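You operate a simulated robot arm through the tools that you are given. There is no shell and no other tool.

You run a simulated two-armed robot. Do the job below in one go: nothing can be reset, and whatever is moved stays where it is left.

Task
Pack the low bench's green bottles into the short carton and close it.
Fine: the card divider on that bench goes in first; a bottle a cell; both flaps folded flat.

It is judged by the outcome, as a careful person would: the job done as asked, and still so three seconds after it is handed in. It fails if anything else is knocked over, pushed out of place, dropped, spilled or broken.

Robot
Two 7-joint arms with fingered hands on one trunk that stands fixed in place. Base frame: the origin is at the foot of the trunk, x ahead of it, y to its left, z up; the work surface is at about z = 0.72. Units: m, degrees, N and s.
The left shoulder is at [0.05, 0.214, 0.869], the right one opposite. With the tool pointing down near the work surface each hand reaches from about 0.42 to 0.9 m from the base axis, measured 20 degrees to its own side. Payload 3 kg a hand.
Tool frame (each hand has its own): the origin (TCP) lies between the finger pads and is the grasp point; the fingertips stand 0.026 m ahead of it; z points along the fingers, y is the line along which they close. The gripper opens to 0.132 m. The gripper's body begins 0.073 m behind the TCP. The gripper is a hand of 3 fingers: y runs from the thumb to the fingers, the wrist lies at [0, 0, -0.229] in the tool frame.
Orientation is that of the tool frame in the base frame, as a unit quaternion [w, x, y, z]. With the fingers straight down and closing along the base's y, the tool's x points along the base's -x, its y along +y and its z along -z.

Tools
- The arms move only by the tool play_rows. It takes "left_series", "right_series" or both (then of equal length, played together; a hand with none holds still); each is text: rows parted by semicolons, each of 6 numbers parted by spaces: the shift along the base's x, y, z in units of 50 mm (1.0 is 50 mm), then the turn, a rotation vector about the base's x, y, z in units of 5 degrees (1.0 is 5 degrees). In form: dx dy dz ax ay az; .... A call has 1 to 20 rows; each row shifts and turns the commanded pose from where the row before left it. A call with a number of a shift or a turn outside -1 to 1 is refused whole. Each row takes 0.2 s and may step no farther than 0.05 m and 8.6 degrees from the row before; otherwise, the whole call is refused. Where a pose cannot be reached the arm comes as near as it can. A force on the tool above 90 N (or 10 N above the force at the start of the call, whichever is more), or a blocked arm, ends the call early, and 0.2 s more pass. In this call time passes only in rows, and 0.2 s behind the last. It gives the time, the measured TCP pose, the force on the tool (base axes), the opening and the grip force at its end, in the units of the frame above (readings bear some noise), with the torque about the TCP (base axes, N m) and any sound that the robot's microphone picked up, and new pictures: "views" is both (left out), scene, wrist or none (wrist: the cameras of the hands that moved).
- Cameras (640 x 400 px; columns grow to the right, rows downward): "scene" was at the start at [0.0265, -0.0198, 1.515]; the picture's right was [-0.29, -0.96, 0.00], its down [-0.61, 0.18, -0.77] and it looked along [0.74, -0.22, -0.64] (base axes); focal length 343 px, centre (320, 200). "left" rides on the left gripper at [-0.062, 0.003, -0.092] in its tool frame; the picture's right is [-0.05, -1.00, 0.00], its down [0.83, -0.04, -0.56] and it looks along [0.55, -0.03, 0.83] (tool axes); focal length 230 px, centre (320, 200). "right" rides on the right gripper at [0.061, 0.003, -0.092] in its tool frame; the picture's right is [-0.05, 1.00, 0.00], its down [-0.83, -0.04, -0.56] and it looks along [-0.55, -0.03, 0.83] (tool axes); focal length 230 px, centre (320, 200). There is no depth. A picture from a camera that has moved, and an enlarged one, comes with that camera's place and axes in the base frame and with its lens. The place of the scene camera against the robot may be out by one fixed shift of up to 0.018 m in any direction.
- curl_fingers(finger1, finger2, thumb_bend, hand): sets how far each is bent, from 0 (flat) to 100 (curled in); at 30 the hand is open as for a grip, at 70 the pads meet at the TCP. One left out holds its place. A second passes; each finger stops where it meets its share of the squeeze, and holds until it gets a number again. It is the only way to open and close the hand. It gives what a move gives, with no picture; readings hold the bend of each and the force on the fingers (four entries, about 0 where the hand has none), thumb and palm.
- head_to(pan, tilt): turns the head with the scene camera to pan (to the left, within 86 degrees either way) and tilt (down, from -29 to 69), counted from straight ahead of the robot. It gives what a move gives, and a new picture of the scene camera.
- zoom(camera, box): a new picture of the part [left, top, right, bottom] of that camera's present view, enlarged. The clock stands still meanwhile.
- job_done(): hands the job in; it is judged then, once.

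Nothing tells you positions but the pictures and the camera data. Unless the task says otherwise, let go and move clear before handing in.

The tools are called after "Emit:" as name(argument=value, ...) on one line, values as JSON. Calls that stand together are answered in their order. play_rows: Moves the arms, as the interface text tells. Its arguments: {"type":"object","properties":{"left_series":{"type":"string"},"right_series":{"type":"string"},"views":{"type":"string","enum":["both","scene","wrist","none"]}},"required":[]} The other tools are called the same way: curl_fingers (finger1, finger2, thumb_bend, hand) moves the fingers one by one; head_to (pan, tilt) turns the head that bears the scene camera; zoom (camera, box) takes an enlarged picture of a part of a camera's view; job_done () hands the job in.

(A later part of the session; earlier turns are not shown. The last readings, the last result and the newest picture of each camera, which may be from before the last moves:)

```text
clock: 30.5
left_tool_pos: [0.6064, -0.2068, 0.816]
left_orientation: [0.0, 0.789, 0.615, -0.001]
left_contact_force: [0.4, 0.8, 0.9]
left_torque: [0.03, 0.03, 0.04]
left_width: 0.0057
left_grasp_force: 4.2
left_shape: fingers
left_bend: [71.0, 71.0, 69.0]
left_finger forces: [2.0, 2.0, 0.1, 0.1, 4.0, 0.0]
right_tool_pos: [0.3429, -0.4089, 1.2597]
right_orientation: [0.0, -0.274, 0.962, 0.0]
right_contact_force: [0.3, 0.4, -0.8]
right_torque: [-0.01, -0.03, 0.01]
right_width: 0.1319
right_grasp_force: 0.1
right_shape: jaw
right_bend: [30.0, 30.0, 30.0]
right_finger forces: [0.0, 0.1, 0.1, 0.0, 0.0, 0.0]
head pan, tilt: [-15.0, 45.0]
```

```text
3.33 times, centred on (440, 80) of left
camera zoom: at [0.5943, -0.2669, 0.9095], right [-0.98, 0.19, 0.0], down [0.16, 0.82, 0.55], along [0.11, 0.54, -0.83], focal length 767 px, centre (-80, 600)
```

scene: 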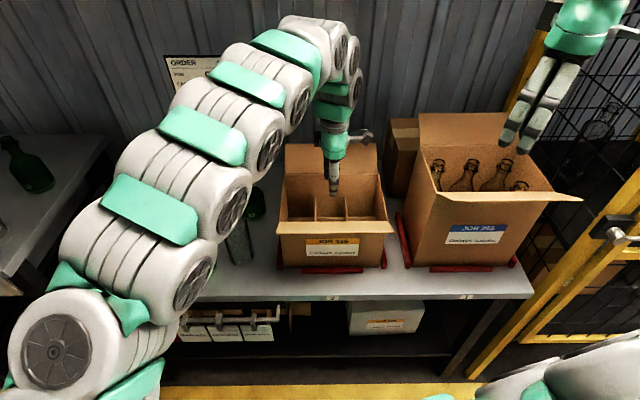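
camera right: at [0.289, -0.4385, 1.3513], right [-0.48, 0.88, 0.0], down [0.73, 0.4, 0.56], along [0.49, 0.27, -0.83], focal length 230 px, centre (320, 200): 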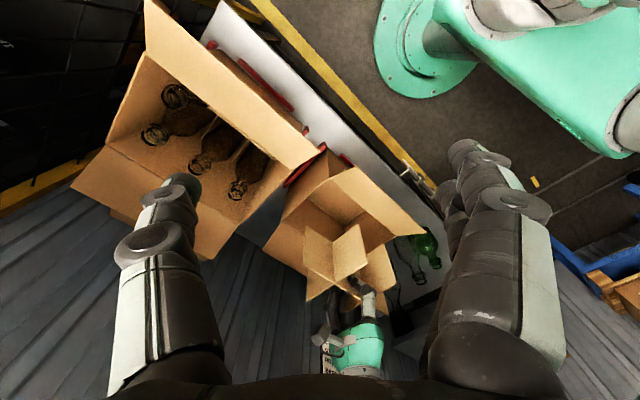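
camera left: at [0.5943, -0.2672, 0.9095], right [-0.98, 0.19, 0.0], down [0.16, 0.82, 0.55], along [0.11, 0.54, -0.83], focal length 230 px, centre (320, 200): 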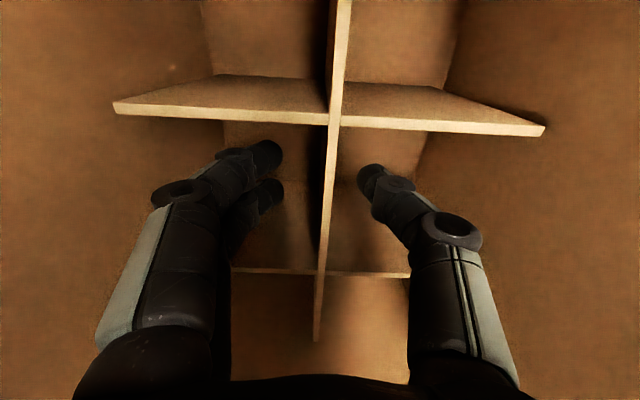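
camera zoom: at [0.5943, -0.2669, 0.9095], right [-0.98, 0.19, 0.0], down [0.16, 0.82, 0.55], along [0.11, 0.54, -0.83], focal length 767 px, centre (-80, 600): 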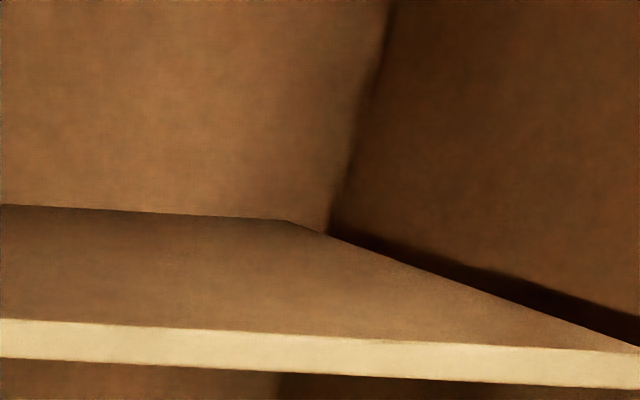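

The gap is 2 mm at the far side and 10 mm at the near side, so I'll slide the divider 4 mm toward me and release.

Emit:
play_rows(left_series="-0.04 0.01 0 0 0 0; -0.038 0.01 0 0 0 0", views="none")

Emit:
zoom(camera="left", box=[170, 20, 270, 140])

Emit:
zoom(camera="left", box=[390, 20, 490, 140])

Emit:
zoom(camera="scene", box=[270, 150, 410, 240])

```text
clock: 31.1
left_tool_pos: [0.6019, -0.2054, 0.8162]
left_orientation: [0.001, 0.789, 0.615, -0.001]
left_contact_force: [-0.4, -0.2, -0.2]
left_torque: [-0.01, 0.04, 0.0]
left_width: 0.006
left_grasp_force: 4.0
left_shape: fingers
left_bend: [71.0, 71.0, 69.0]
left_finger forces: [2.0, 1.9, 0.0, 0.0, 3.9, 0.2]
right_tool_pos: [0.3451, -0.4098, 1.2593]
right_orientation: [-0.001, -0.274, 0.962, 0.0]
right_contact_force: [-0.8, -0.5, -1.0]
right_torque: [0.0, 0.01, -0.05]
right_width: 0.1318
right_grasp_force: 0.0
right_shape: jaw
right_bend: [30.0, 30.0, 30.0]
right_finger forces: [0.0, 0.0, 0.0, 0.0, 0.0, 0.1]
head pan, tilt: [-15.0, 45.0]
```

```text
3.33 times, centred on (220, 80) of left
camera zoom: at [0.5892, -0.2657, 0.9093], right [-0.98, 0.19, 0.0], down [0.16, 0.82, 0.55], along [0.11, 0.54, -0.83], focal length 767 px, centre (653, 600)
```

zoom: 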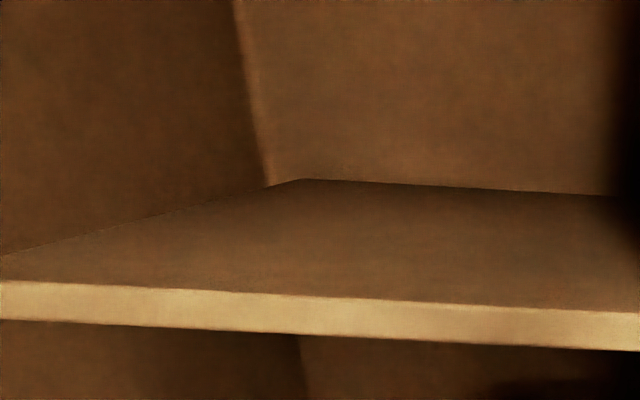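

```text
3.33 times, centred on (440, 80) of left
camera zoom: at [0.5892, -0.2657, 0.9093], right [-0.98, 0.19, 0.0], down [0.16, 0.82, 0.55], along [0.11, 0.54, -0.83], focal length 767 px, centre (-80, 600)
```

zoom: 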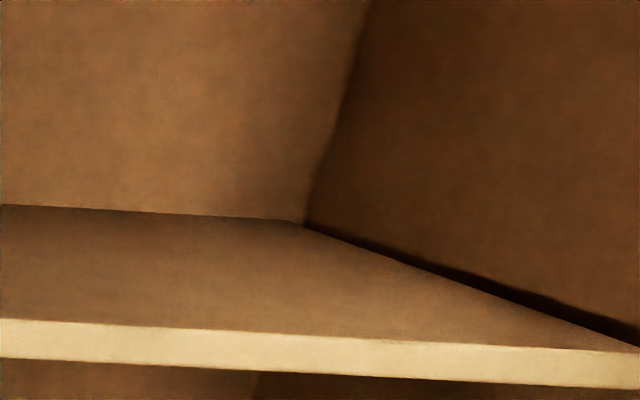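

```text
4.44 times, centred on (340, 195) of scene
camera zoom: at [0.0234, -0.0163, 1.5071], right [-0.26, -0.97, 0.0], down [-0.68, 0.18, -0.71], along [0.68, -0.18, -0.71], focal length 1523 px, centre (231, 222)
```

zoom: 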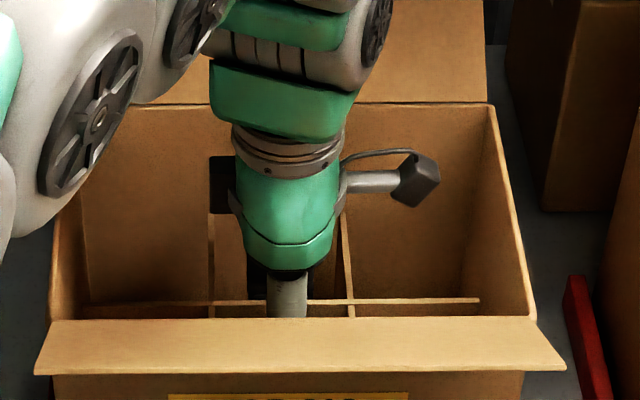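

The divider is now nearly centred (about 8 and 5 mm gaps). I'll release it, lift out, and retreat the left hand back to the left side over a clear route.

Emit:
curl_fingers(hand="left", finger1=58, finger2=58, thumb_bend=58)

Emit:
play_rows(left_series="0 0 0.2 0 0 0; 0 0 0.5 0 0 0; 0 0 0.8 0 0 0; 0 0 0.9 0 0 0; 0 0 0.9 0 0 0; 0 0 0.9 0 0 0; 0 0 0.9 0 0 0; 0 0.2 0.4 0 0 0; -0.3 0.8 0.2 0 0 0; -0.3 0.8 0.2 0 0 0; -0.3 0.8 0.2 0 0 0; -0.3 0.8 0.1 0 0 0; -0.3 0.8 0.1 0 0 0; -0.3 0.8 0.1 0 0 0; -0.3 0.8 0 0 0 0; -0.3 0.8 0 0 0 0; -0.3 0.8 0 0 0 0; -0.2 0.8 0 0 0 0", views="both")

```text
clock: 32.1
left_tool_pos: [0.6025, -0.2065, 0.8149]
left_orientation: [0.001, 0.789, 0.614, 0.0]
left_contact_force: [-0.1, 0.3, -0.3]
left_torque: [-0.01, -0.04, 0.02]
left_width: 0.044
left_grasp_force: 0.0
left_shape: fingers
left_bend: [57.0, 57.0, 57.0]
left_finger forces: [0.0, 0.0, 0.0, 0.0, 0.0, 0.1]
right_tool_pos: [0.3446, -0.4078, 1.2587]
right_orientation: [0.0, -0.274, 0.962, 0.0]
right_contact_force: [-0.1, -0.2, -0.8]
right_torque: [-0.03, 0.0, 0.0]
right_width: 0.132
right_grasp_force: 0.1
right_shape: jaw
right_bend: [30.0, 30.0, 30.0]
right_finger forces: [0.0, 0.1, 0.1, 0.0, 0.0, 0.0]
head pan, tilt: [-15.0, 45.0]
```

```text
clock: 35.9
left_tool_pos: [0.4567, 0.2033, 1.1374]
left_orientation: [0.0, 0.789, 0.615, -0.001]
left_contact_force: [-1.2, 0.2, 0.9]
left_torque: [0.01, -0.02, 0.0]
left_width: 0.0443
left_grasp_force: 0.0
left_shape: fingers
left_bend: [57.0, 57.0, 57.0]
left_finger forces: [0.0, 0.0, 0.0, 0.0, 0.0, 0.0]
right_tool_pos: [0.3435, -0.409, 1.2592]
right_orientation: [0.0, -0.274, 0.962, 0.0]
right_contact_force: [1.0, -0.4, 0.0]
right_torque: [0.0, -0.02, 0.03]
right_width: 0.1318
right_grasp_force: 0.0
right_shape: jaw
right_bend: [30.0, 30.0, 30.0]
right_finger forces: [0.1, 0.0, 0.0, 0.0, 0.0, 0.1]
head pan, tilt: [-15.0, 45.0]
camera left: at [0.4444, 0.1442, 1.2313], right [-0.98, 0.19, 0.0], down [0.16, 0.82, 0.55], along [0.11, 0.54, -0.83], focal length 230 px, centre (320, 200)
```

scene: 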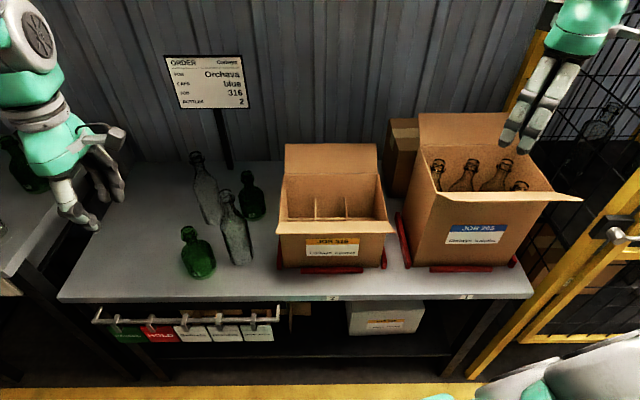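
left: 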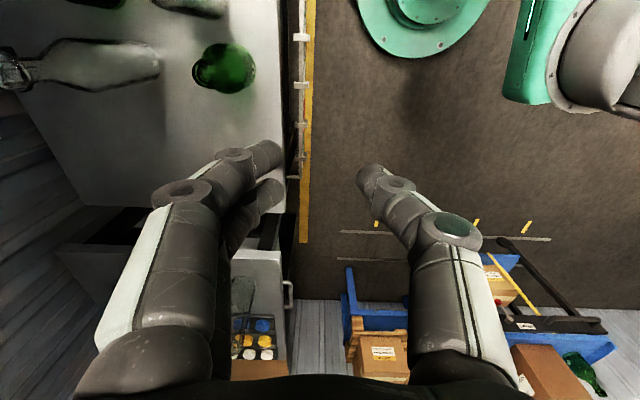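

I'll park the left hand further left, and bring the right hand over bottle 11, turning it so its fingers and thumb avoid the clear bottle next to it, with the fingers part-closed.

Emit:
curl_fingers(hand="right", finger1=48, finger2=48, thumb_bend=48)

Emit:
play_rows(left_series="-0.1 0.7 0.1 0 0 0; -0.1 0.7 0.1 0 0 0; -0.1 0.7 0.1 0 0 0; -0.1 0.7 0 0 0 0; -0.1 0.7 0 0 0 0; 0 0 0 0 0 0; 0 0 0 0 0 0; 0 0 0 0 0 0; 0 0 0 0 0 0; 0 0 0 0 0 0; 0 0 0 0 0 0; 0 0 0 0 0 0; 0 0 0 0 0 0; 0 0 0 0 0 0; 0 0 0 0 0 0; 0 0 0 0 0 0; 0 0 0 0 0 0; 0 0 0 0 0 0; 0 0 0 0 0 0; 0 0 0 0 0 0", right_series="0.25 0.53 -0.1 0 0 -1; 0.25 0.53 -0.1 0 0 -1; 0.25 0.53 -0.1 0 0 -1; 0.25 0.53 -0.1 0 0 -1; 0.25 0.53 -0.1 0 0 -1; 0.25 0.53 -0.1 0 0 -1; 0.25 0.53 -0.1 0 0 -1; 0.25 0.53 -0.1 0 0 -1; 0.25 0.53 -0.1 0 0 -1; 0.25 0.53 -0.1 0 0 -1; 0.25 0.53 -0.1 0 0 -1; 0.25 0.53 -0.1 0 0 -1; 0.25 0.53 -0.1 0 0 -1; 0.25 0.53 -0.1 0 0 -1; 0.25 0.53 -0.1 0 0 -1; 0.25 0.53 -0.1 0 0 -1; 0.25 0.53 -0.1 0 0 -1; 0.25 0.53 -0.1 0 0 -1; 0.25 0.53 -0.1 0 0 -1; 0.25 0.53 -0.1 0 0 -1", views="both")

```text
clock: 36.9
left_tool_pos: [0.4559, 0.2028, 1.1374]
left_orientation: [0.0, 0.789, 0.614, -0.001]
left_contact_force: [-0.2, -1.3, 0.1]
left_torque: [-0.01, -0.01, 0.01]
left_width: 0.0442
left_grasp_force: 0.0
left_shape: fingers
left_bend: [57.0, 57.0, 57.0]
left_finger forces: [0.0, 0.0, 0.0, 0.0, 0.0, 0.1]
right_tool_pos: [0.3437, -0.4091, 1.2584]
right_orientation: [0.0, -0.274, 0.962, 0.0]
right_contact_force: [0.5, -0.8, -0.4]
right_torque: [0.01, -0.03, 0.02]
right_width: 0.0752
right_grasp_force: 0.0
right_shape: fingers
right_bend: [48.0, 48.0, 48.0]
right_finger forces: [0.0, 0.0, 0.0, 0.0, 0.0, 0.0]
head pan, tilt: [-15.0, 45.0]
```

```text
clock: 41.1
left_tool_pos: [0.4327, 0.3764, 1.15]
left_orientation: [0.001, 0.79, 0.614, 0.0]
left_contact_force: [-0.4, 0.3, 0.5]
left_torque: [-0.02, 0.01, -0.02]
left_width: 0.0445
left_grasp_force: 0.0
left_shape: fingers
left_bend: [57.0, 57.0, 57.0]
left_finger forces: [0.0, 0.0, 0.0, 0.0, 0.0, 0.1]
right_tool_pos: [0.5947, 0.1218, 1.1578]
right_orientation: [0.0, 0.561, 0.828, -0.001]
right_contact_force: [0.4, 0.0, 0.1]
right_torque: [0.02, 0.02, -0.01]
right_width: 0.0752
right_grasp_force: 0.1
right_shape: fingers
right_bend: [48.0, 48.0, 48.0]
right_finger forces: [0.0, 0.1, 0.0, 0.0, 0.0, 0.0]
head pan, tilt: [-15.0, 45.0]
camera right: at [0.5742, 0.1799, 1.251], right [0.95, 0.32, 0.0], down [0.27, -0.79, 0.56], along [0.18, -0.53, -0.83], focal length 230 px, centre (320, 200)
camera left: at [0.4205, 0.3168, 1.2436], right [-0.98, 0.19, 0.0], down [0.16, 0.82, 0.55], along [0.11, 0.54, -0.83], focal length 230 px, centre (320, 200)
```

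scene: 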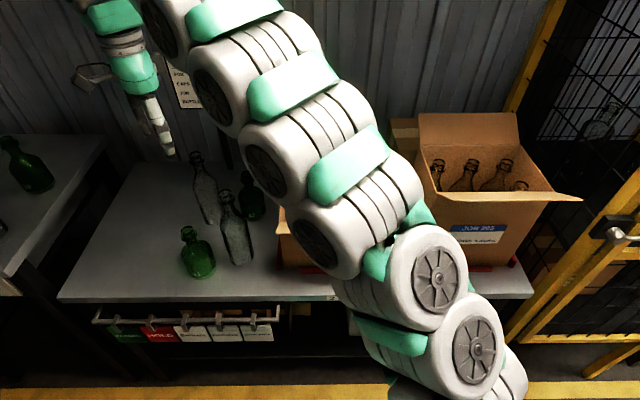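
right: 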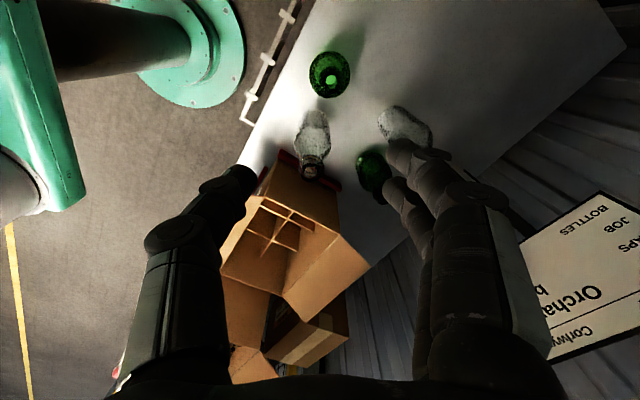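
left: 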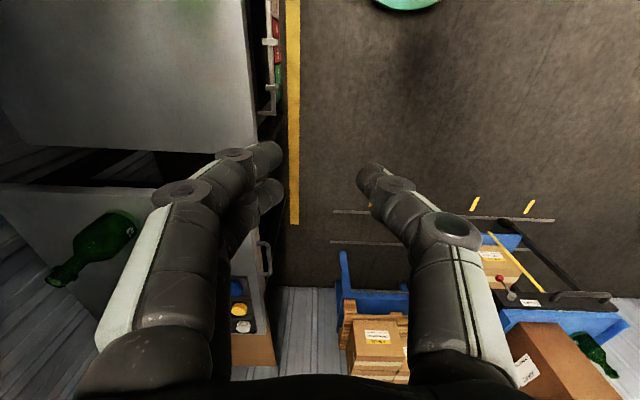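

The right hand is over bottle 11. I'll measure both green bottles, the clear ones and the carton from this viewpoint.

Emit:
zoom(camera="right", box=[280, 30, 400, 200])

Emit:
zoom(camera="right", box=[300, 40, 360, 110])

Emit:
zoom(camera="right", box=[280, 90, 460, 220])

```text
2.35 times, centred on (340, 115) of right
camera zoom: at [0.5742, 0.1799, 1.251], right [0.95, 0.32, 0.0], down [0.27, -0.79, 0.56], along [0.18, -0.53, -0.83], focal length 541 px, centre (273, 400)
```

zoom: 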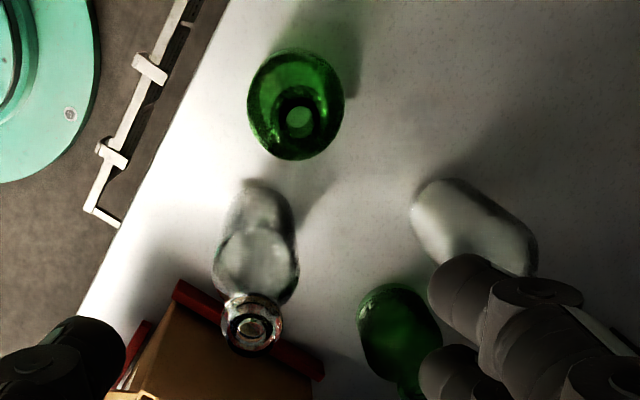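

```text
5.71 times, centred on (330, 75) of right
camera zoom: at [0.5742, 0.1799, 1.251], right [0.95, 0.32, 0.0], down [0.27, -0.79, 0.56], along [0.18, -0.53, -0.83], focal length 1315 px, centre (263, 914)
```

zoom: 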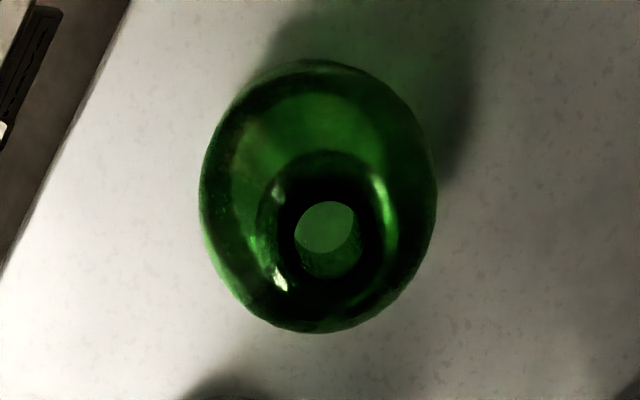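

```text
3.08 times, centred on (370, 155) of right
camera zoom: at [0.5742, 0.1799, 1.251], right [0.95, 0.32, 0.0], down [0.27, -0.79, 0.56], along [0.18, -0.53, -0.83], focal length 708 px, centre (166, 338)
```

zoom: 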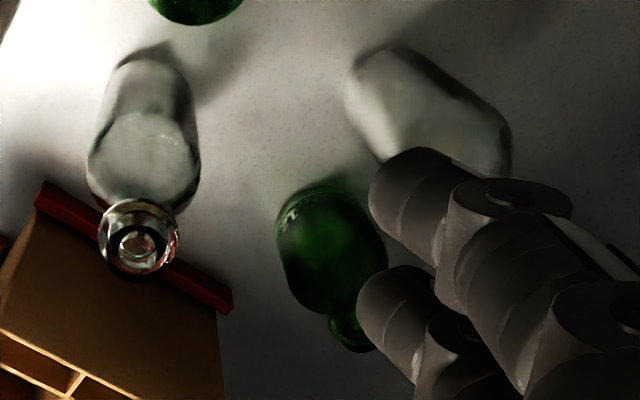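

Bottle 11's axis is near (0.601, 0.148). I'll shift over it and descend partway, then check centring.

Emit:
play_rows(right_series="0.13 0.52 -0.3 0 0 0; 0 0 -0.8 0 0 0; 0 0 -0.9 0 0 0; 0 0 -0.9 0 0 0; 0 0 -0.9 0 0 0; 0 0 -0.6 0 0 0", views="both")

Emit:
zoom(camera="right", box=[240, 0, 420, 140])

```text
clock: 42.5
left_tool_pos: [0.4323, 0.377, 1.1494]
left_orientation: [0.0, 0.789, 0.615, -0.001]
left_contact_force: [0.2, 0.1, -0.9]
left_torque: [0.03, -0.03, 0.0]
left_width: 0.0443
left_grasp_force: 0.0
left_shape: fingers
left_bend: [57.0, 57.0, 57.0]
left_finger forces: [0.0, 0.0, 0.0, 0.0, 0.1, 0.1]
right_tool_pos: [0.6023, 0.1464, 0.9363]
right_orientation: [0.001, 0.56, 0.828, 0.001]
right_contact_force: [-0.5, -0.4, 0.3]
right_torque: [0.03, -0.02, -0.01]
right_width: 0.075
right_grasp_force: 0.1
right_shape: fingers
right_bend: [48.0, 48.0, 48.0]
right_finger forces: [0.0, 0.0, 0.1, 0.0, 0.1, 0.1]
right hand out of reach, approached as far as the arm can: row 1
head pan, tilt: [-15.0, 45.0]
camera right: at [0.5808, 0.2044, 1.0293], right [0.95, 0.32, 0.0], down [0.27, -0.79, 0.55], along [0.18, -0.52, -0.83], focal length 230 px, centre (320, 200)
```

scene: 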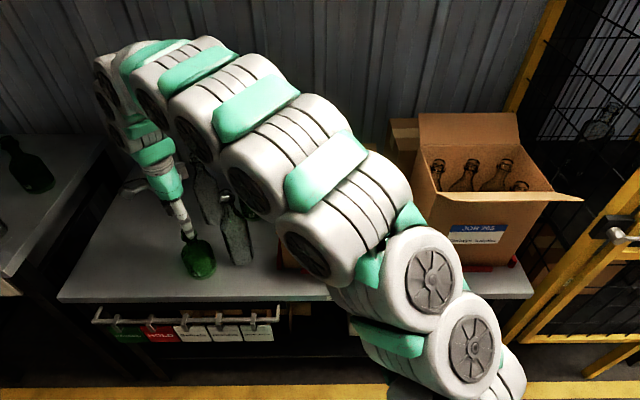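
right: 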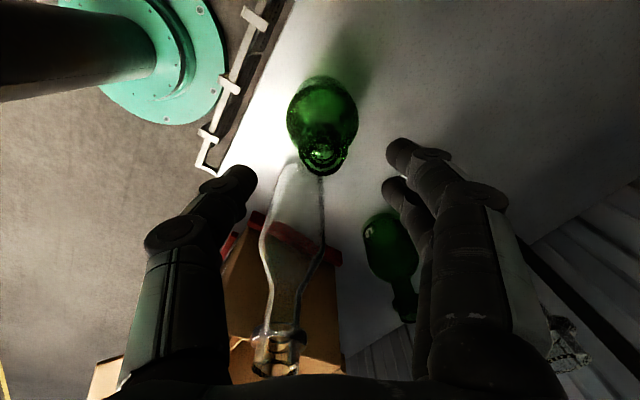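

```text
2.86 times, centred on (330, 70) of right
camera zoom: at [0.5808, 0.2044, 1.0293], right [0.95, 0.32, 0.0], down [0.27, -0.79, 0.55], along [0.18, -0.52, -0.83], focal length 657 px, centre (291, 571)
```

zoom: 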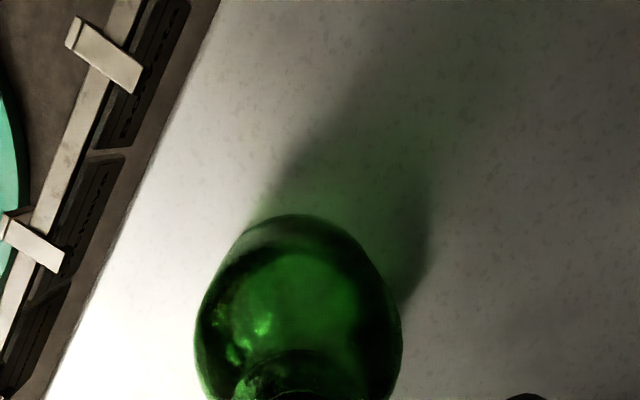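

Emit:
zoom(camera="right", box=[270, 60, 380, 200])

Emit:
zoom(camera="scene", box=[140, 160, 260, 290])

```text
2.86 times, centred on (325, 130) of right
camera zoom: at [0.5808, 0.2044, 1.0293], right [0.95, 0.32, 0.0], down [0.27, -0.79, 0.55], along [0.18, -0.52, -0.83], focal length 657 px, centre (306, 400)
```

zoom: 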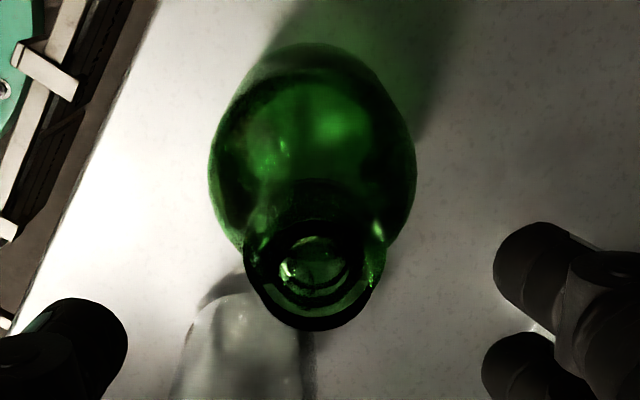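

```text
3.08 times, centred on (200, 225) of scene
camera zoom: at [0.0234, -0.0163, 1.5071], right [-0.26, -0.97, 0.0], down [-0.68, 0.18, -0.71], along [0.68, -0.18, -0.71], focal length 1054 px, centre (689, 123)
```

zoom: 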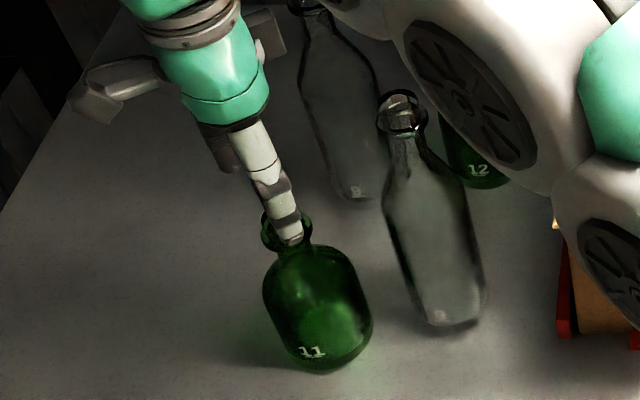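

The lip looks roughly centred between thumb and fingers. I'll descend a bit more and re-check.

Emit:
play_rows(right_series="0.03 0.01 -0.36 0 0 0; 0 0 -0.36 0 0 0", views="wrist")

Emit:
zoom(camera="right", box=[220, 60, 420, 240])

Emit:
zoom(camera="scene", box=[160, 200, 240, 290])

```text
clock: 43.1
left_tool_pos: [0.4325, 0.3784, 1.1497]
left_orientation: [0.001, 0.789, 0.614, -0.002]
left_contact_force: [-0.6, -1.0, -0.4]
left_torque: [-0.02, 0.02, -0.03]
left_width: 0.0444
left_grasp_force: 0.1
left_shape: fingers
left_bend: [57.0, 57.0, 57.0]
left_finger forces: [0.0, 0.1, 0.1, 0.0, 0.1, 0.1]
right_tool_pos: [0.6017, 0.1457, 0.8986]
right_orientation: [0.0, 0.561, 0.828, 0.001]
right_contact_force: [0.2, 0.7, 0.6]
right_torque: [0.0, 0.0, -0.02]
right_width: 0.0749
right_grasp_force: 0.0
right_shape: fingers
right_bend: [48.0, 48.0, 48.0]
right_finger forces: [0.0, 0.0, 0.0, 0.1, 0.0, 0.1]
head pan, tilt: [-15.0, 45.0]
camera right: at [0.581, 0.205, 0.9915], right [0.95, 0.32, 0.0], down [0.27, -0.79, 0.56], along [0.18, -0.53, -0.83], focal length 230 px, centre (320, 200)
```

right: 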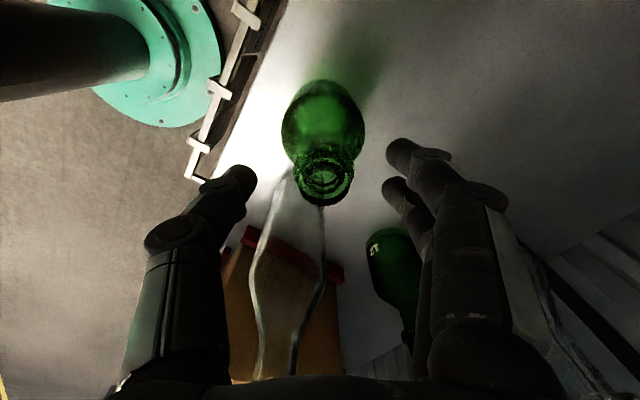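

```text
2.22 times, centred on (320, 150) of right
camera zoom: at [0.581, 0.205, 0.9915], right [0.95, 0.32, 0.0], down [0.27, -0.79, 0.56], along [0.18, -0.53, -0.83], focal length 511 px, centre (320, 311)
```

zoom: 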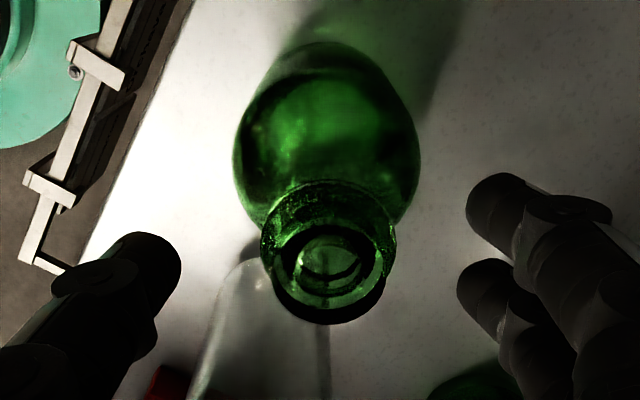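

```text
4.44 times, centred on (200, 245) of scene
camera zoom: at [0.0234, -0.0163, 1.5071], right [-0.26, -0.97, 0.0], down [-0.68, 0.18, -0.71], along [0.68, -0.18, -0.71], focal length 1523 px, centre (853, 0)
```

zoom: 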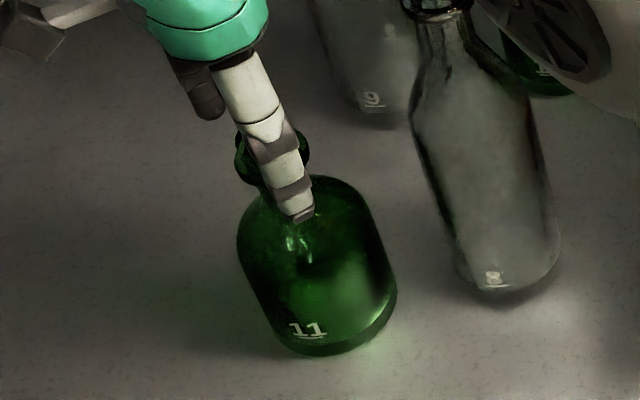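

The lip (about 36 mm across, at z ≈ 0.868) is within 3 mm of centre. I'll make that small correction, lower to lip height and close gently.

Emit:
play_rows(right_series="0.06 -0.03 -0.36 0 0 0; 0 0 -0.36 0 0 0", views="wrist")

Emit:
zoom(camera="right", box=[220, 90, 420, 270])

Emit:
zoom(camera="scene", box=[160, 200, 240, 290])

```text
clock: 43.7
left_tool_pos: [0.4316, 0.3772, 1.1503]
left_orientation: [0.0, 0.789, 0.615, 0.0]
left_contact_force: [-0.6, 0.0, -0.9]
left_torque: [-0.02, 0.01, 0.02]
left_width: 0.0443
left_grasp_force: 0.0
left_shape: fingers
left_bend: [57.0, 57.0, 57.0]
left_finger forces: [0.0, 0.0, 0.0, 0.0, 0.1, 0.1]
right_tool_pos: [0.6061, 0.1454, 0.8622]
right_orientation: [0.0, 0.561, 0.828, -0.001]
right_contact_force: [0.6, -0.3, -0.5]
right_torque: [0.02, 0.0, 0.01]
right_width: 0.075
right_grasp_force: 0.0
right_shape: fingers
right_bend: [48.0, 48.0, 48.0]
right_finger forces: [0.0, 0.0, 0.0, 0.1, 0.0, 0.0]
head pan, tilt: [-15.0, 45.0]
camera right: at [0.5847, 0.2036, 0.9554], right [0.95, 0.32, 0.0], down [0.27, -0.79, 0.56], along [0.18, -0.53, -0.83], focal length 230 px, centre (320, 200)
```

right: 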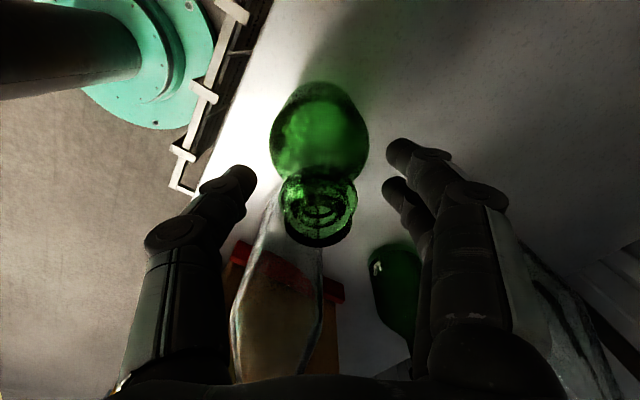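

```text
2.22 times, centred on (320, 180) of right
camera zoom: at [0.5847, 0.2036, 0.9554], right [0.95, 0.32, 0.0], down [0.27, -0.79, 0.56], along [0.18, -0.53, -0.83], focal length 511 px, centre (320, 244)
```

zoom: 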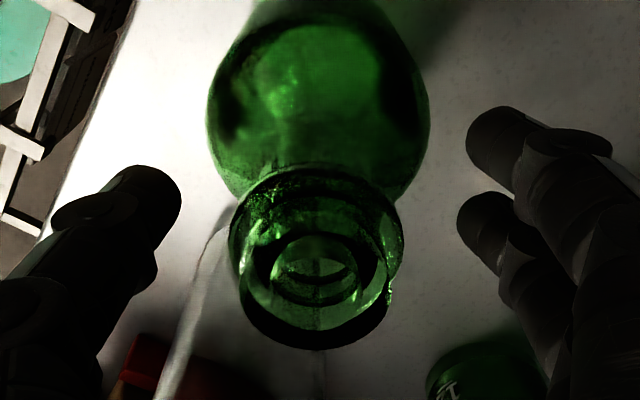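

```text
4.44 times, centred on (200, 245) of scene
camera zoom: at [0.0234, -0.0163, 1.5071], right [-0.26, -0.97, 0.0], down [-0.68, 0.18, -0.71], along [0.68, -0.18, -0.71], focal length 1523 px, centre (853, 0)
```

zoom: 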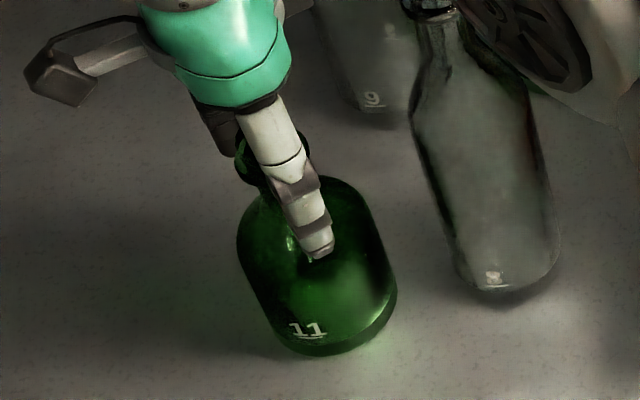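

The lip sits centred between the pads. Closing in stages.

Emit:
curl_fingers(hand="right", finger1=57, finger2=57, thumb_bend=57)

Emit:
curl_fingers(hand="right", finger1=62, finger2=62, thumb_bend=62)

Emit:
zoom(camera="right", box=[220, 90, 420, 270])

```text
clock: 44.7
left_tool_pos: [0.4318, 0.3768, 1.1486]
left_orientation: [0.0, 0.789, 0.614, -0.002]
left_contact_force: [-0.4, 0.0, -0.2]
left_torque: [0.0, 0.0, 0.02]
left_width: 0.0443
left_grasp_force: 0.0
left_shape: fingers
left_bend: [57.0, 57.0, 57.0]
left_finger forces: [0.0, 0.0, 0.0, 0.0, 0.0, 0.0]
right_tool_pos: [0.6057, 0.1457, 0.8631]
right_orientation: [-0.001, 0.56, 0.828, 0.0]
right_contact_force: [0.2, -0.2, 0.1]
right_torque: [0.07, -0.02, 0.02]
right_width: 0.0484
right_grasp_force: 0.1
right_shape: fingers
right_bend: [56.0, 56.0, 56.0]
right_finger forces: [0.0, 0.0, 0.0, 0.0, 0.0, 0.0]
head pan, tilt: [-15.0, 45.0]
```

```text
clock: 45.7
left_tool_pos: [0.4322, 0.377, 1.149]
left_orientation: [0.0, 0.789, 0.614, 0.0]
left_contact_force: [-0.5, 0.2, -0.5]
left_torque: [0.01, 0.0, 0.02]
left_width: 0.0444
left_grasp_force: 0.1
left_shape: fingers
left_bend: [57.0, 57.0, 57.0]
left_finger forces: [0.0, 0.1, 0.0, 0.1, 0.0, 0.1]
right_tool_pos: [0.6059, 0.1455, 0.8642]
right_orientation: [0.001, 0.561, 0.828, -0.001]
right_contact_force: [0.4, 0.0, 0.6]
right_torque: [0.03, -0.01, 0.01]
right_width: 0.0298
right_grasp_force: 0.1
right_shape: fingers
right_bend: [62.0, 62.0, 62.0]
right_finger forces: [0.0, 0.0, 0.0, 0.0, 0.5, 0.0]
head pan, tilt: [-15.0, 45.0]
```

```text
2.22 times, centred on (320, 180) of right
camera zoom: at [0.5847, 0.2036, 0.9558], right [0.95, 0.32, 0.0], down [0.27, -0.79, 0.56], along [0.18, -0.53, -0.83], focal length 511 px, centre (320, 244)
```

zoom: 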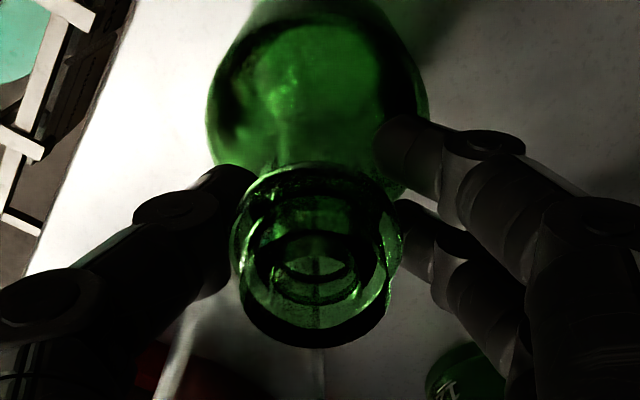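

Emit:
curl_fingers(hand="right", finger1=66, finger2=66, thumb_bend=66)

Emit:
zoom(camera="right", box=[220, 90, 420, 270])

Emit:
zoom(camera="scene", box=[160, 200, 240, 290])

```text
clock: 46.7
left_tool_pos: [0.4336, 0.377, 1.1494]
left_orientation: [-0.001, 0.789, 0.614, -0.001]
left_contact_force: [-0.4, 0.2, 0.4]
left_torque: [-0.02, 0.01, 0.0]
left_width: 0.0447
left_grasp_force: 0.0
left_shape: fingers
left_bend: [57.0, 57.0, 57.0]
left_finger forces: [0.1, 0.0, 0.1, 0.0, 0.0, 0.1]
right_tool_pos: [0.6058, 0.1457, 0.8635]
right_orientation: [0.0, 0.561, 0.828, 0.0]
right_contact_force: [0.2, 0.2, -0.2]
right_torque: [-0.03, 0.01, -0.02]
right_width: 0.0224
right_grasp_force: 3.0
right_shape: fingers
right_bend: [64.0, 64.0, 65.0]
right_finger forces: [1.0, 1.4, 0.0, 0.0, 2.6, 0.0]
head pan, tilt: [-15.0, 45.0]
```

```text
2.22 times, centred on (320, 180) of right
camera zoom: at [0.5847, 0.2036, 0.9557], right [0.95, 0.32, 0.0], down [0.27, -0.79, 0.56], along [0.18, -0.53, -0.83], focal length 511 px, centre (320, 244)
```

zoom: 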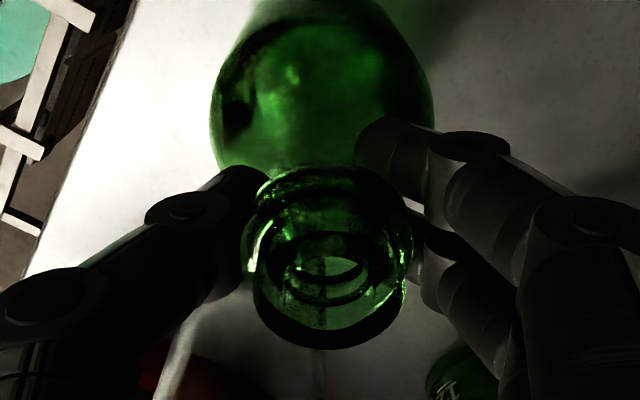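

```text
4.44 times, centred on (200, 245) of scene
camera zoom: at [0.0234, -0.0163, 1.5071], right [-0.26, -0.97, 0.0], down [-0.68, 0.18, -0.71], along [0.68, -0.18, -0.71], focal length 1523 px, centre (853, 0)
```

zoom: 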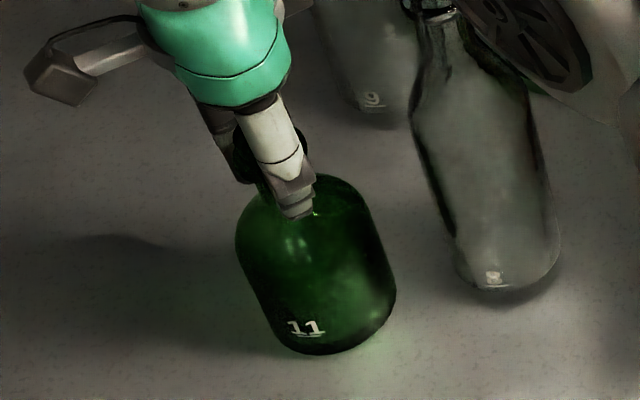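

The fingertips are around the neck under the lip at 3 N. I'll firm the grip and lift slightly to test.

Emit:
curl_fingers(hand="right", finger1=69, finger2=69, thumb_bend=70)

Emit:
play_rows(right_series="0 0 0.1 0 0 0; 0 0 0.2 0 0 0; 0 0 0.3 0 0 0", views="both")

```text
clock: 47.7
left_tool_pos: [0.4329, 0.3757, 1.1491]
left_orientation: [0.0, 0.789, 0.614, -0.001]
left_contact_force: [0.1, -0.5, -0.3]
left_torque: [-0.02, -0.01, -0.02]
left_width: 0.0444
left_grasp_force: 0.0
left_shape: fingers
left_bend: [57.0, 57.0, 57.0]
left_finger forces: [0.0, 0.0, 0.1, 0.0, 0.0, 0.0]
right_tool_pos: [0.6052, 0.1454, 0.8629]
right_orientation: [0.001, 0.56, 0.828, 0.0]
right_contact_force: [0.8, 0.1, 0.4]
right_torque: [-0.01, -0.03, 0.03]
right_width: 0.021
right_grasp_force: 6.7
right_shape: fingers
right_bend: [65.0, 64.0, 67.0]
right_finger forces: [3.2, 3.7, 0.1, 0.0, 6.7, 0.0]
head pan, tilt: [-15.0, 45.0]
```

```text
clock: 48.5
left_tool_pos: [0.4325, 0.3767, 1.1491]
left_orientation: [0.0, 0.789, 0.615, -0.001]
left_contact_force: [1.0, 0.0, -0.2]
left_torque: [-0.03, -0.02, -0.02]
left_width: 0.0444
left_grasp_force: 0.1
left_shape: fingers
left_bend: [57.0, 57.0, 57.0]
left_finger forces: [0.1, 0.0, 0.1, 0.1, 0.1, 0.0]
right_tool_pos: [0.6044, 0.146, 0.8948]
right_orientation: [0.0, 0.561, 0.828, 0.0]
right_contact_force: [0.5, -0.2, -3.2]
right_torque: [0.0, 0.01, 0.01]
right_width: 0.0209
right_grasp_force: 7.2
right_shape: fingers
right_bend: [65.0, 64.0, 67.0]
right_finger forces: [3.2, 3.6, 0.0, 0.0, 6.6, 0.0]
head pan, tilt: [-15.0, 45.0]
camera right: at [0.5838, 0.2042, 0.9862], right [0.95, 0.32, 0.0], down [0.27, -0.79, 0.56], along [0.18, -0.53, -0.83], focal length 230 px, centre (320, 200)
```

scene: 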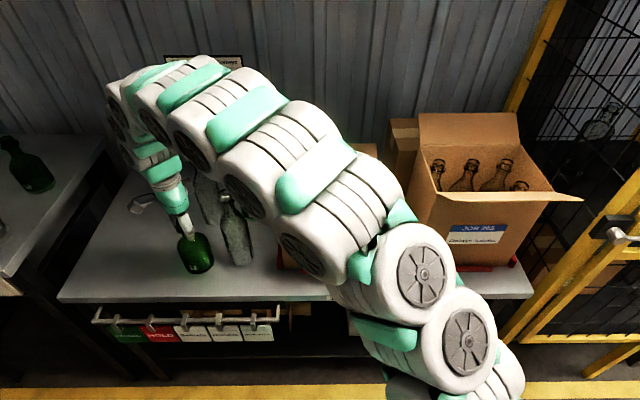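
right: 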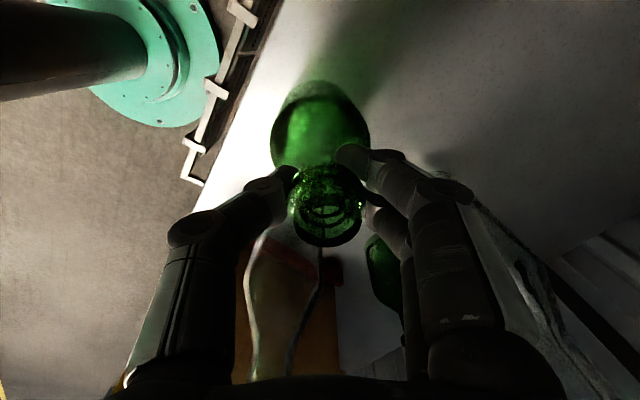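

Bottle 11 is lifted (about 3 N weight) and hangs straight. I'll raise it and carry it around the front of the clear bottle toward the carton, turning the hand to align with the carton.

Emit:
play_rows(right_series="0 0 0.6 0 0 0; 0 0 0.8 0 0 0; 0 0 0.9 0 0 0; -0.3 0 0.8 0 0 0; -0.4 -0.1 0.8 0 0 0; -0.5 -0.3 0.6 0 0 0", views="both")

```text
clock: 49.9
left_tool_pos: [0.4331, 0.3773, 1.1504]
left_orientation: [0.001, 0.789, 0.614, -0.001]
left_contact_force: [0.0, 0.9, -0.2]
left_torque: [-0.04, 0.0, 0.0]
left_width: 0.0445
left_grasp_force: 0.1
left_shape: fingers
left_bend: [57.0, 57.0, 57.0]
left_finger forces: [0.1, 0.0, 0.0, 0.0, 0.0, 0.1]
right_tool_pos: [0.5434, 0.1258, 1.1194]
right_orientation: [0.0, 0.56, 0.828, 0.0]
right_contact_force: [0.1, 0.3, -3.2]
right_torque: [0.01, -0.06, 0.01]
right_width: 0.0208
right_grasp_force: 7.8
right_shape: fingers
right_bend: [65.0, 64.0, 67.0]
right_finger forces: [4.1, 4.3, 0.0, 0.0, 6.9, 0.0]
head pan, tilt: [-15.0, 45.0]
camera right: at [0.5226, 0.1842, 1.2117], right [0.95, 0.32, 0.0], down [0.27, -0.79, 0.56], along [0.18, -0.53, -0.83], focal length 230 px, centre (320, 200)
```

scene: 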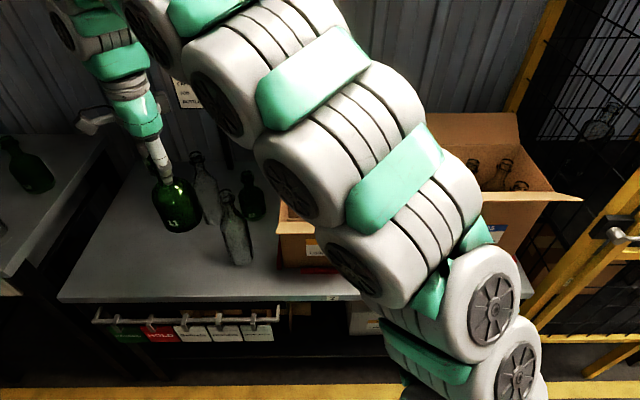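
right: 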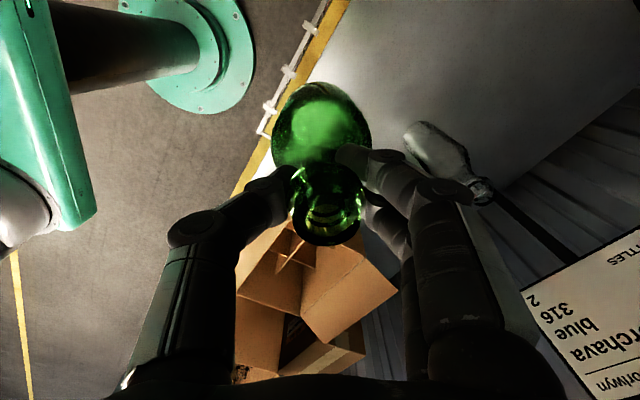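

Emit:
play_rows(right_series="0.05 -0.8 0.18 0 0 0.98; 0.05 -0.8 0.18 0 0 0.98; 0.05 -0.8 0.18 0 0 0.98; 0.05 -0.8 0.1 0 0 0.98; 0.23 -0.52 0 0 0 0.98; 0.23 -0.52 0 0 0 0.98; 0.23 -0.52 0 0 0 0.98; 0.24 -0.52 0 0 0 0.98; 0.24 -0.52 0 0 0 0.98; 0.24 -0.52 0 0 0 0.98; 0.25 -0.52 0 0 0 0.98", views="both")

```text
clock: 52.3
left_tool_pos: [0.4329, 0.3762, 1.1502]
left_orientation: [0.001, 0.789, 0.614, 0.0]
left_contact_force: [-0.2, 1.0, -0.1]
left_torque: [-0.01, -0.01, -0.01]
left_width: 0.044
left_grasp_force: 0.1
left_shape: fingers
left_bend: [57.0, 57.0, 57.0]
left_finger forces: [0.0, 0.1, 0.0, 0.0, 0.0, 0.0]
right_tool_pos: [0.6367, -0.2159, 1.1504]
right_orientation: [0.0, 0.124, 0.992, -0.001]
right_contact_force: [0.8, -0.4, -3.7]
right_torque: [0.05, 0.0, 0.0]
right_width: 0.0207
right_grasp_force: 7.2
right_shape: fingers
right_bend: [65.0, 64.0, 67.0]
right_finger forces: [4.0, 4.5, 0.0, 0.0, 6.6, 0.0]
head pan, tilt: [-15.0, 45.0]
camera right: at [0.5759, -0.1982, 1.2435], right [0.3, 0.96, 0.0], down [0.79, -0.25, 0.56], along [0.53, -0.16, -0.83], focal length 230 px, centre (320, 200)
```

scene: 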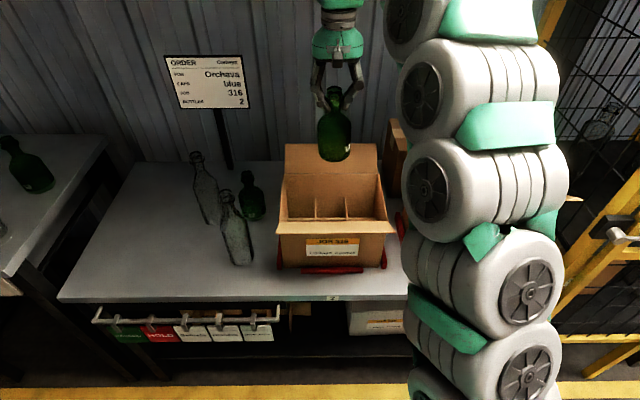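
right: 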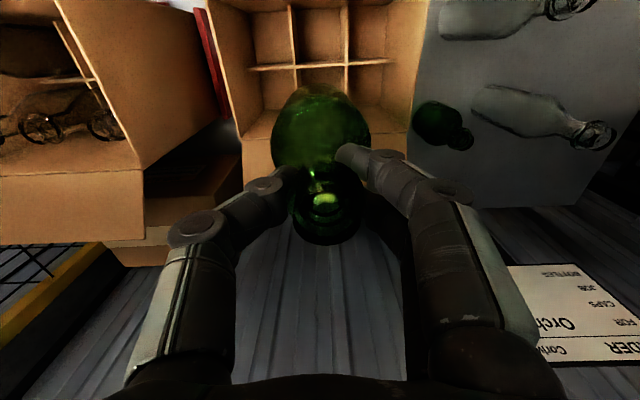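

The bottle hangs above the far-middle cell. I'll check the bottle's hang and its alignment with the cell from both cameras.

Emit:
zoom(camera="right", box=[220, 0, 420, 260])

Emit:
zoom(camera="scene", box=[260, 70, 410, 250])

```text
1.54 times, centred on (320, 130) of right
camera zoom: at [0.5759, -0.1982, 1.2435], right [0.3, 0.96, 0.0], down [0.79, -0.25, 0.56], along [0.53, -0.16, -0.83], focal length 354 px, centre (320, 308)
```

zoom: 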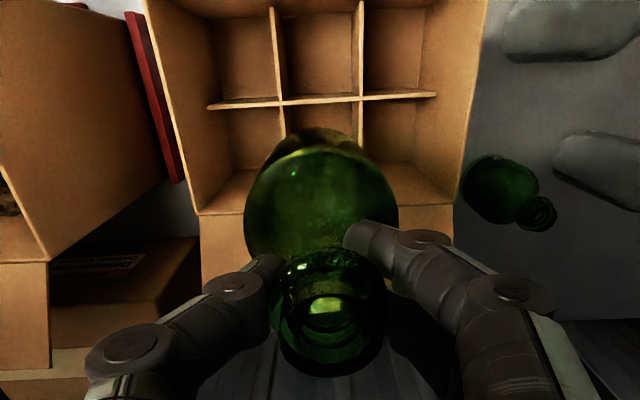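

```text
2.22 times, centred on (335, 160) of scene
camera zoom: at [0.0234, -0.0164, 1.5071], right [-0.26, -0.97, 0.0], down [-0.68, 0.18, -0.71], along [0.68, -0.18, -0.71], focal length 762 px, centre (287, 289)
```

zoom: 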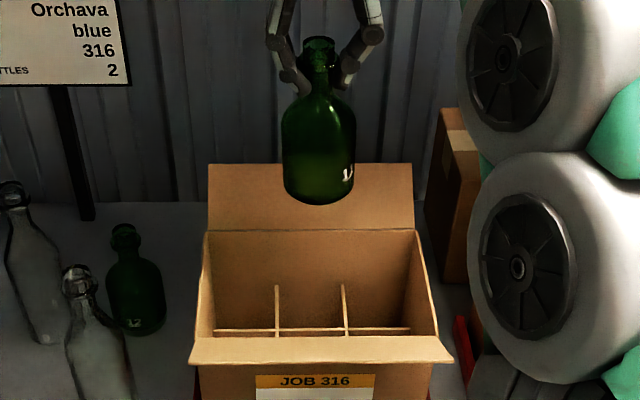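

The bottle leans about 1.7° sideways in the grip. I'll tilt the hand to correct it, nudge 3 mm forward, and descend to just above the divider for a check.

Emit:
play_rows(right_series="0.054 -0.028 0 0.33 -0.083 0; 0 0 -0.5 0 0 0; 0 0 -0.8 0 0 0; 0 0 -0.8 0 0 0; 0 0 -0.8 0 0 0", views="both")

Emit:
zoom(camera="right", box=[220, 0, 420, 260])

Emit:
zoom(camera="scene", box=[270, 110, 400, 250])

```text
clock: 53.5
left_tool_pos: [0.4325, 0.3764, 1.1496]
left_orientation: [0.001, 0.789, 0.614, 0.0]
left_contact_force: [-0.8, -0.1, -0.1]
left_torque: [-0.04, 0.01, 0.02]
left_width: 0.0443
left_grasp_force: 0.1
left_shape: fingers
left_bend: [57.0, 57.0, 57.0]
left_finger forces: [0.1, 0.1, 0.1, 0.0, 0.0, 0.0]
right_tool_pos: [0.6407, -0.2148, 1.0071]
right_orientation: [0.002, 0.124, 0.992, 0.015]
right_contact_force: [-0.3, 0.1, -3.7]
right_torque: [0.01, 0.02, 0.01]
right_width: 0.0207
right_grasp_force: 7.9
right_shape: fingers
right_bend: [65.0, 64.0, 67.0]
right_finger forces: [3.8, 4.3, 0.0, 0.0, 6.7, 0.1]
head pan, tilt: [-15.0, 45.0]
camera right: at [0.5799, -0.1997, 1.0989], right [0.3, 0.95, 0.03], down [0.79, -0.26, 0.55], along [0.54, -0.14, -0.83], focal length 230 px, centre (320, 200)
```

scene: 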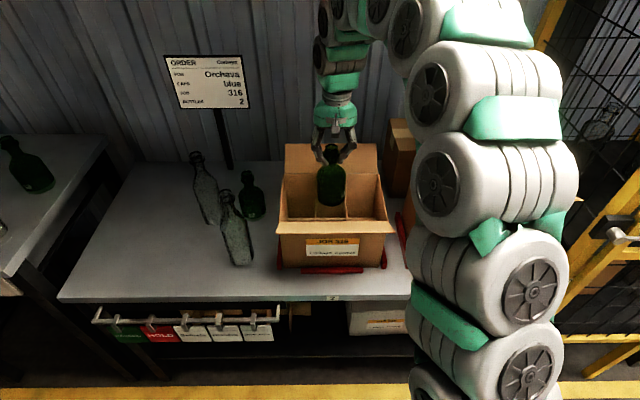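
right: 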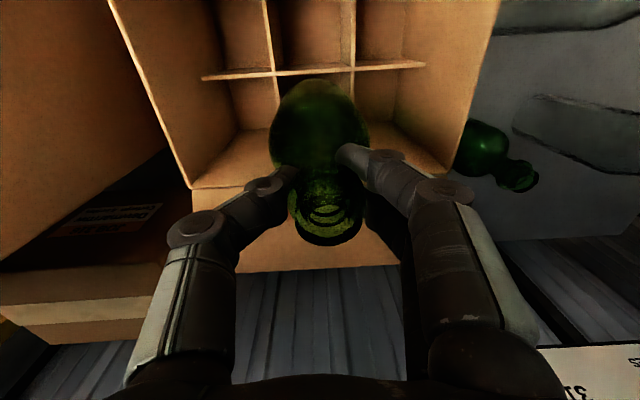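

```text
1.54 times, centred on (320, 130) of right
camera zoom: at [0.5799, -0.1997, 1.0989], right [0.3, 0.95, 0.03], down [0.79, -0.26, 0.55], along [0.54, -0.14, -0.83], focal length 354 px, centre (320, 308)
```

zoom: 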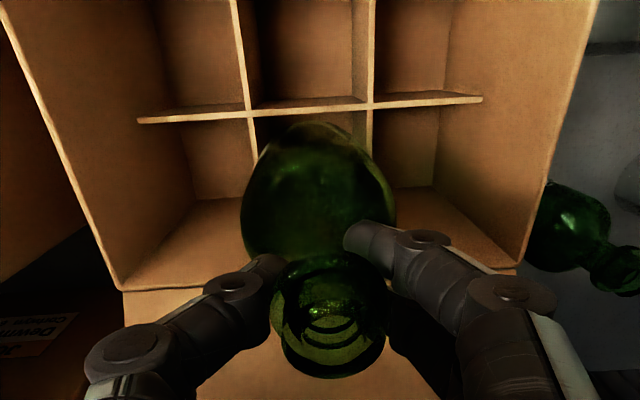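

```text
2.86 times, centred on (335, 180) of scene
camera zoom: at [0.0234, -0.0164, 1.5071], right [-0.26, -0.97, 0.0], down [-0.68, 0.18, -0.71], along [0.68, -0.18, -0.71], focal length 979 px, centre (277, 257)
```

zoom: 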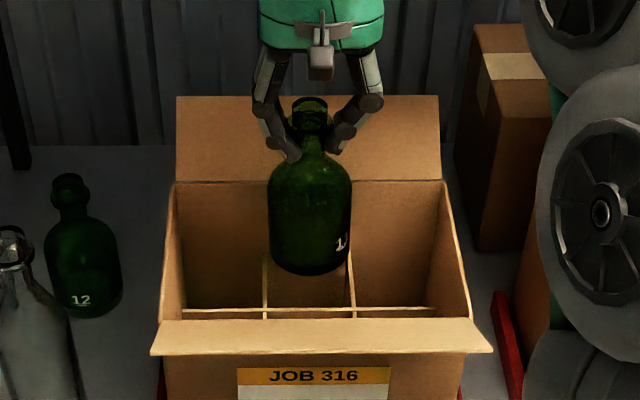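

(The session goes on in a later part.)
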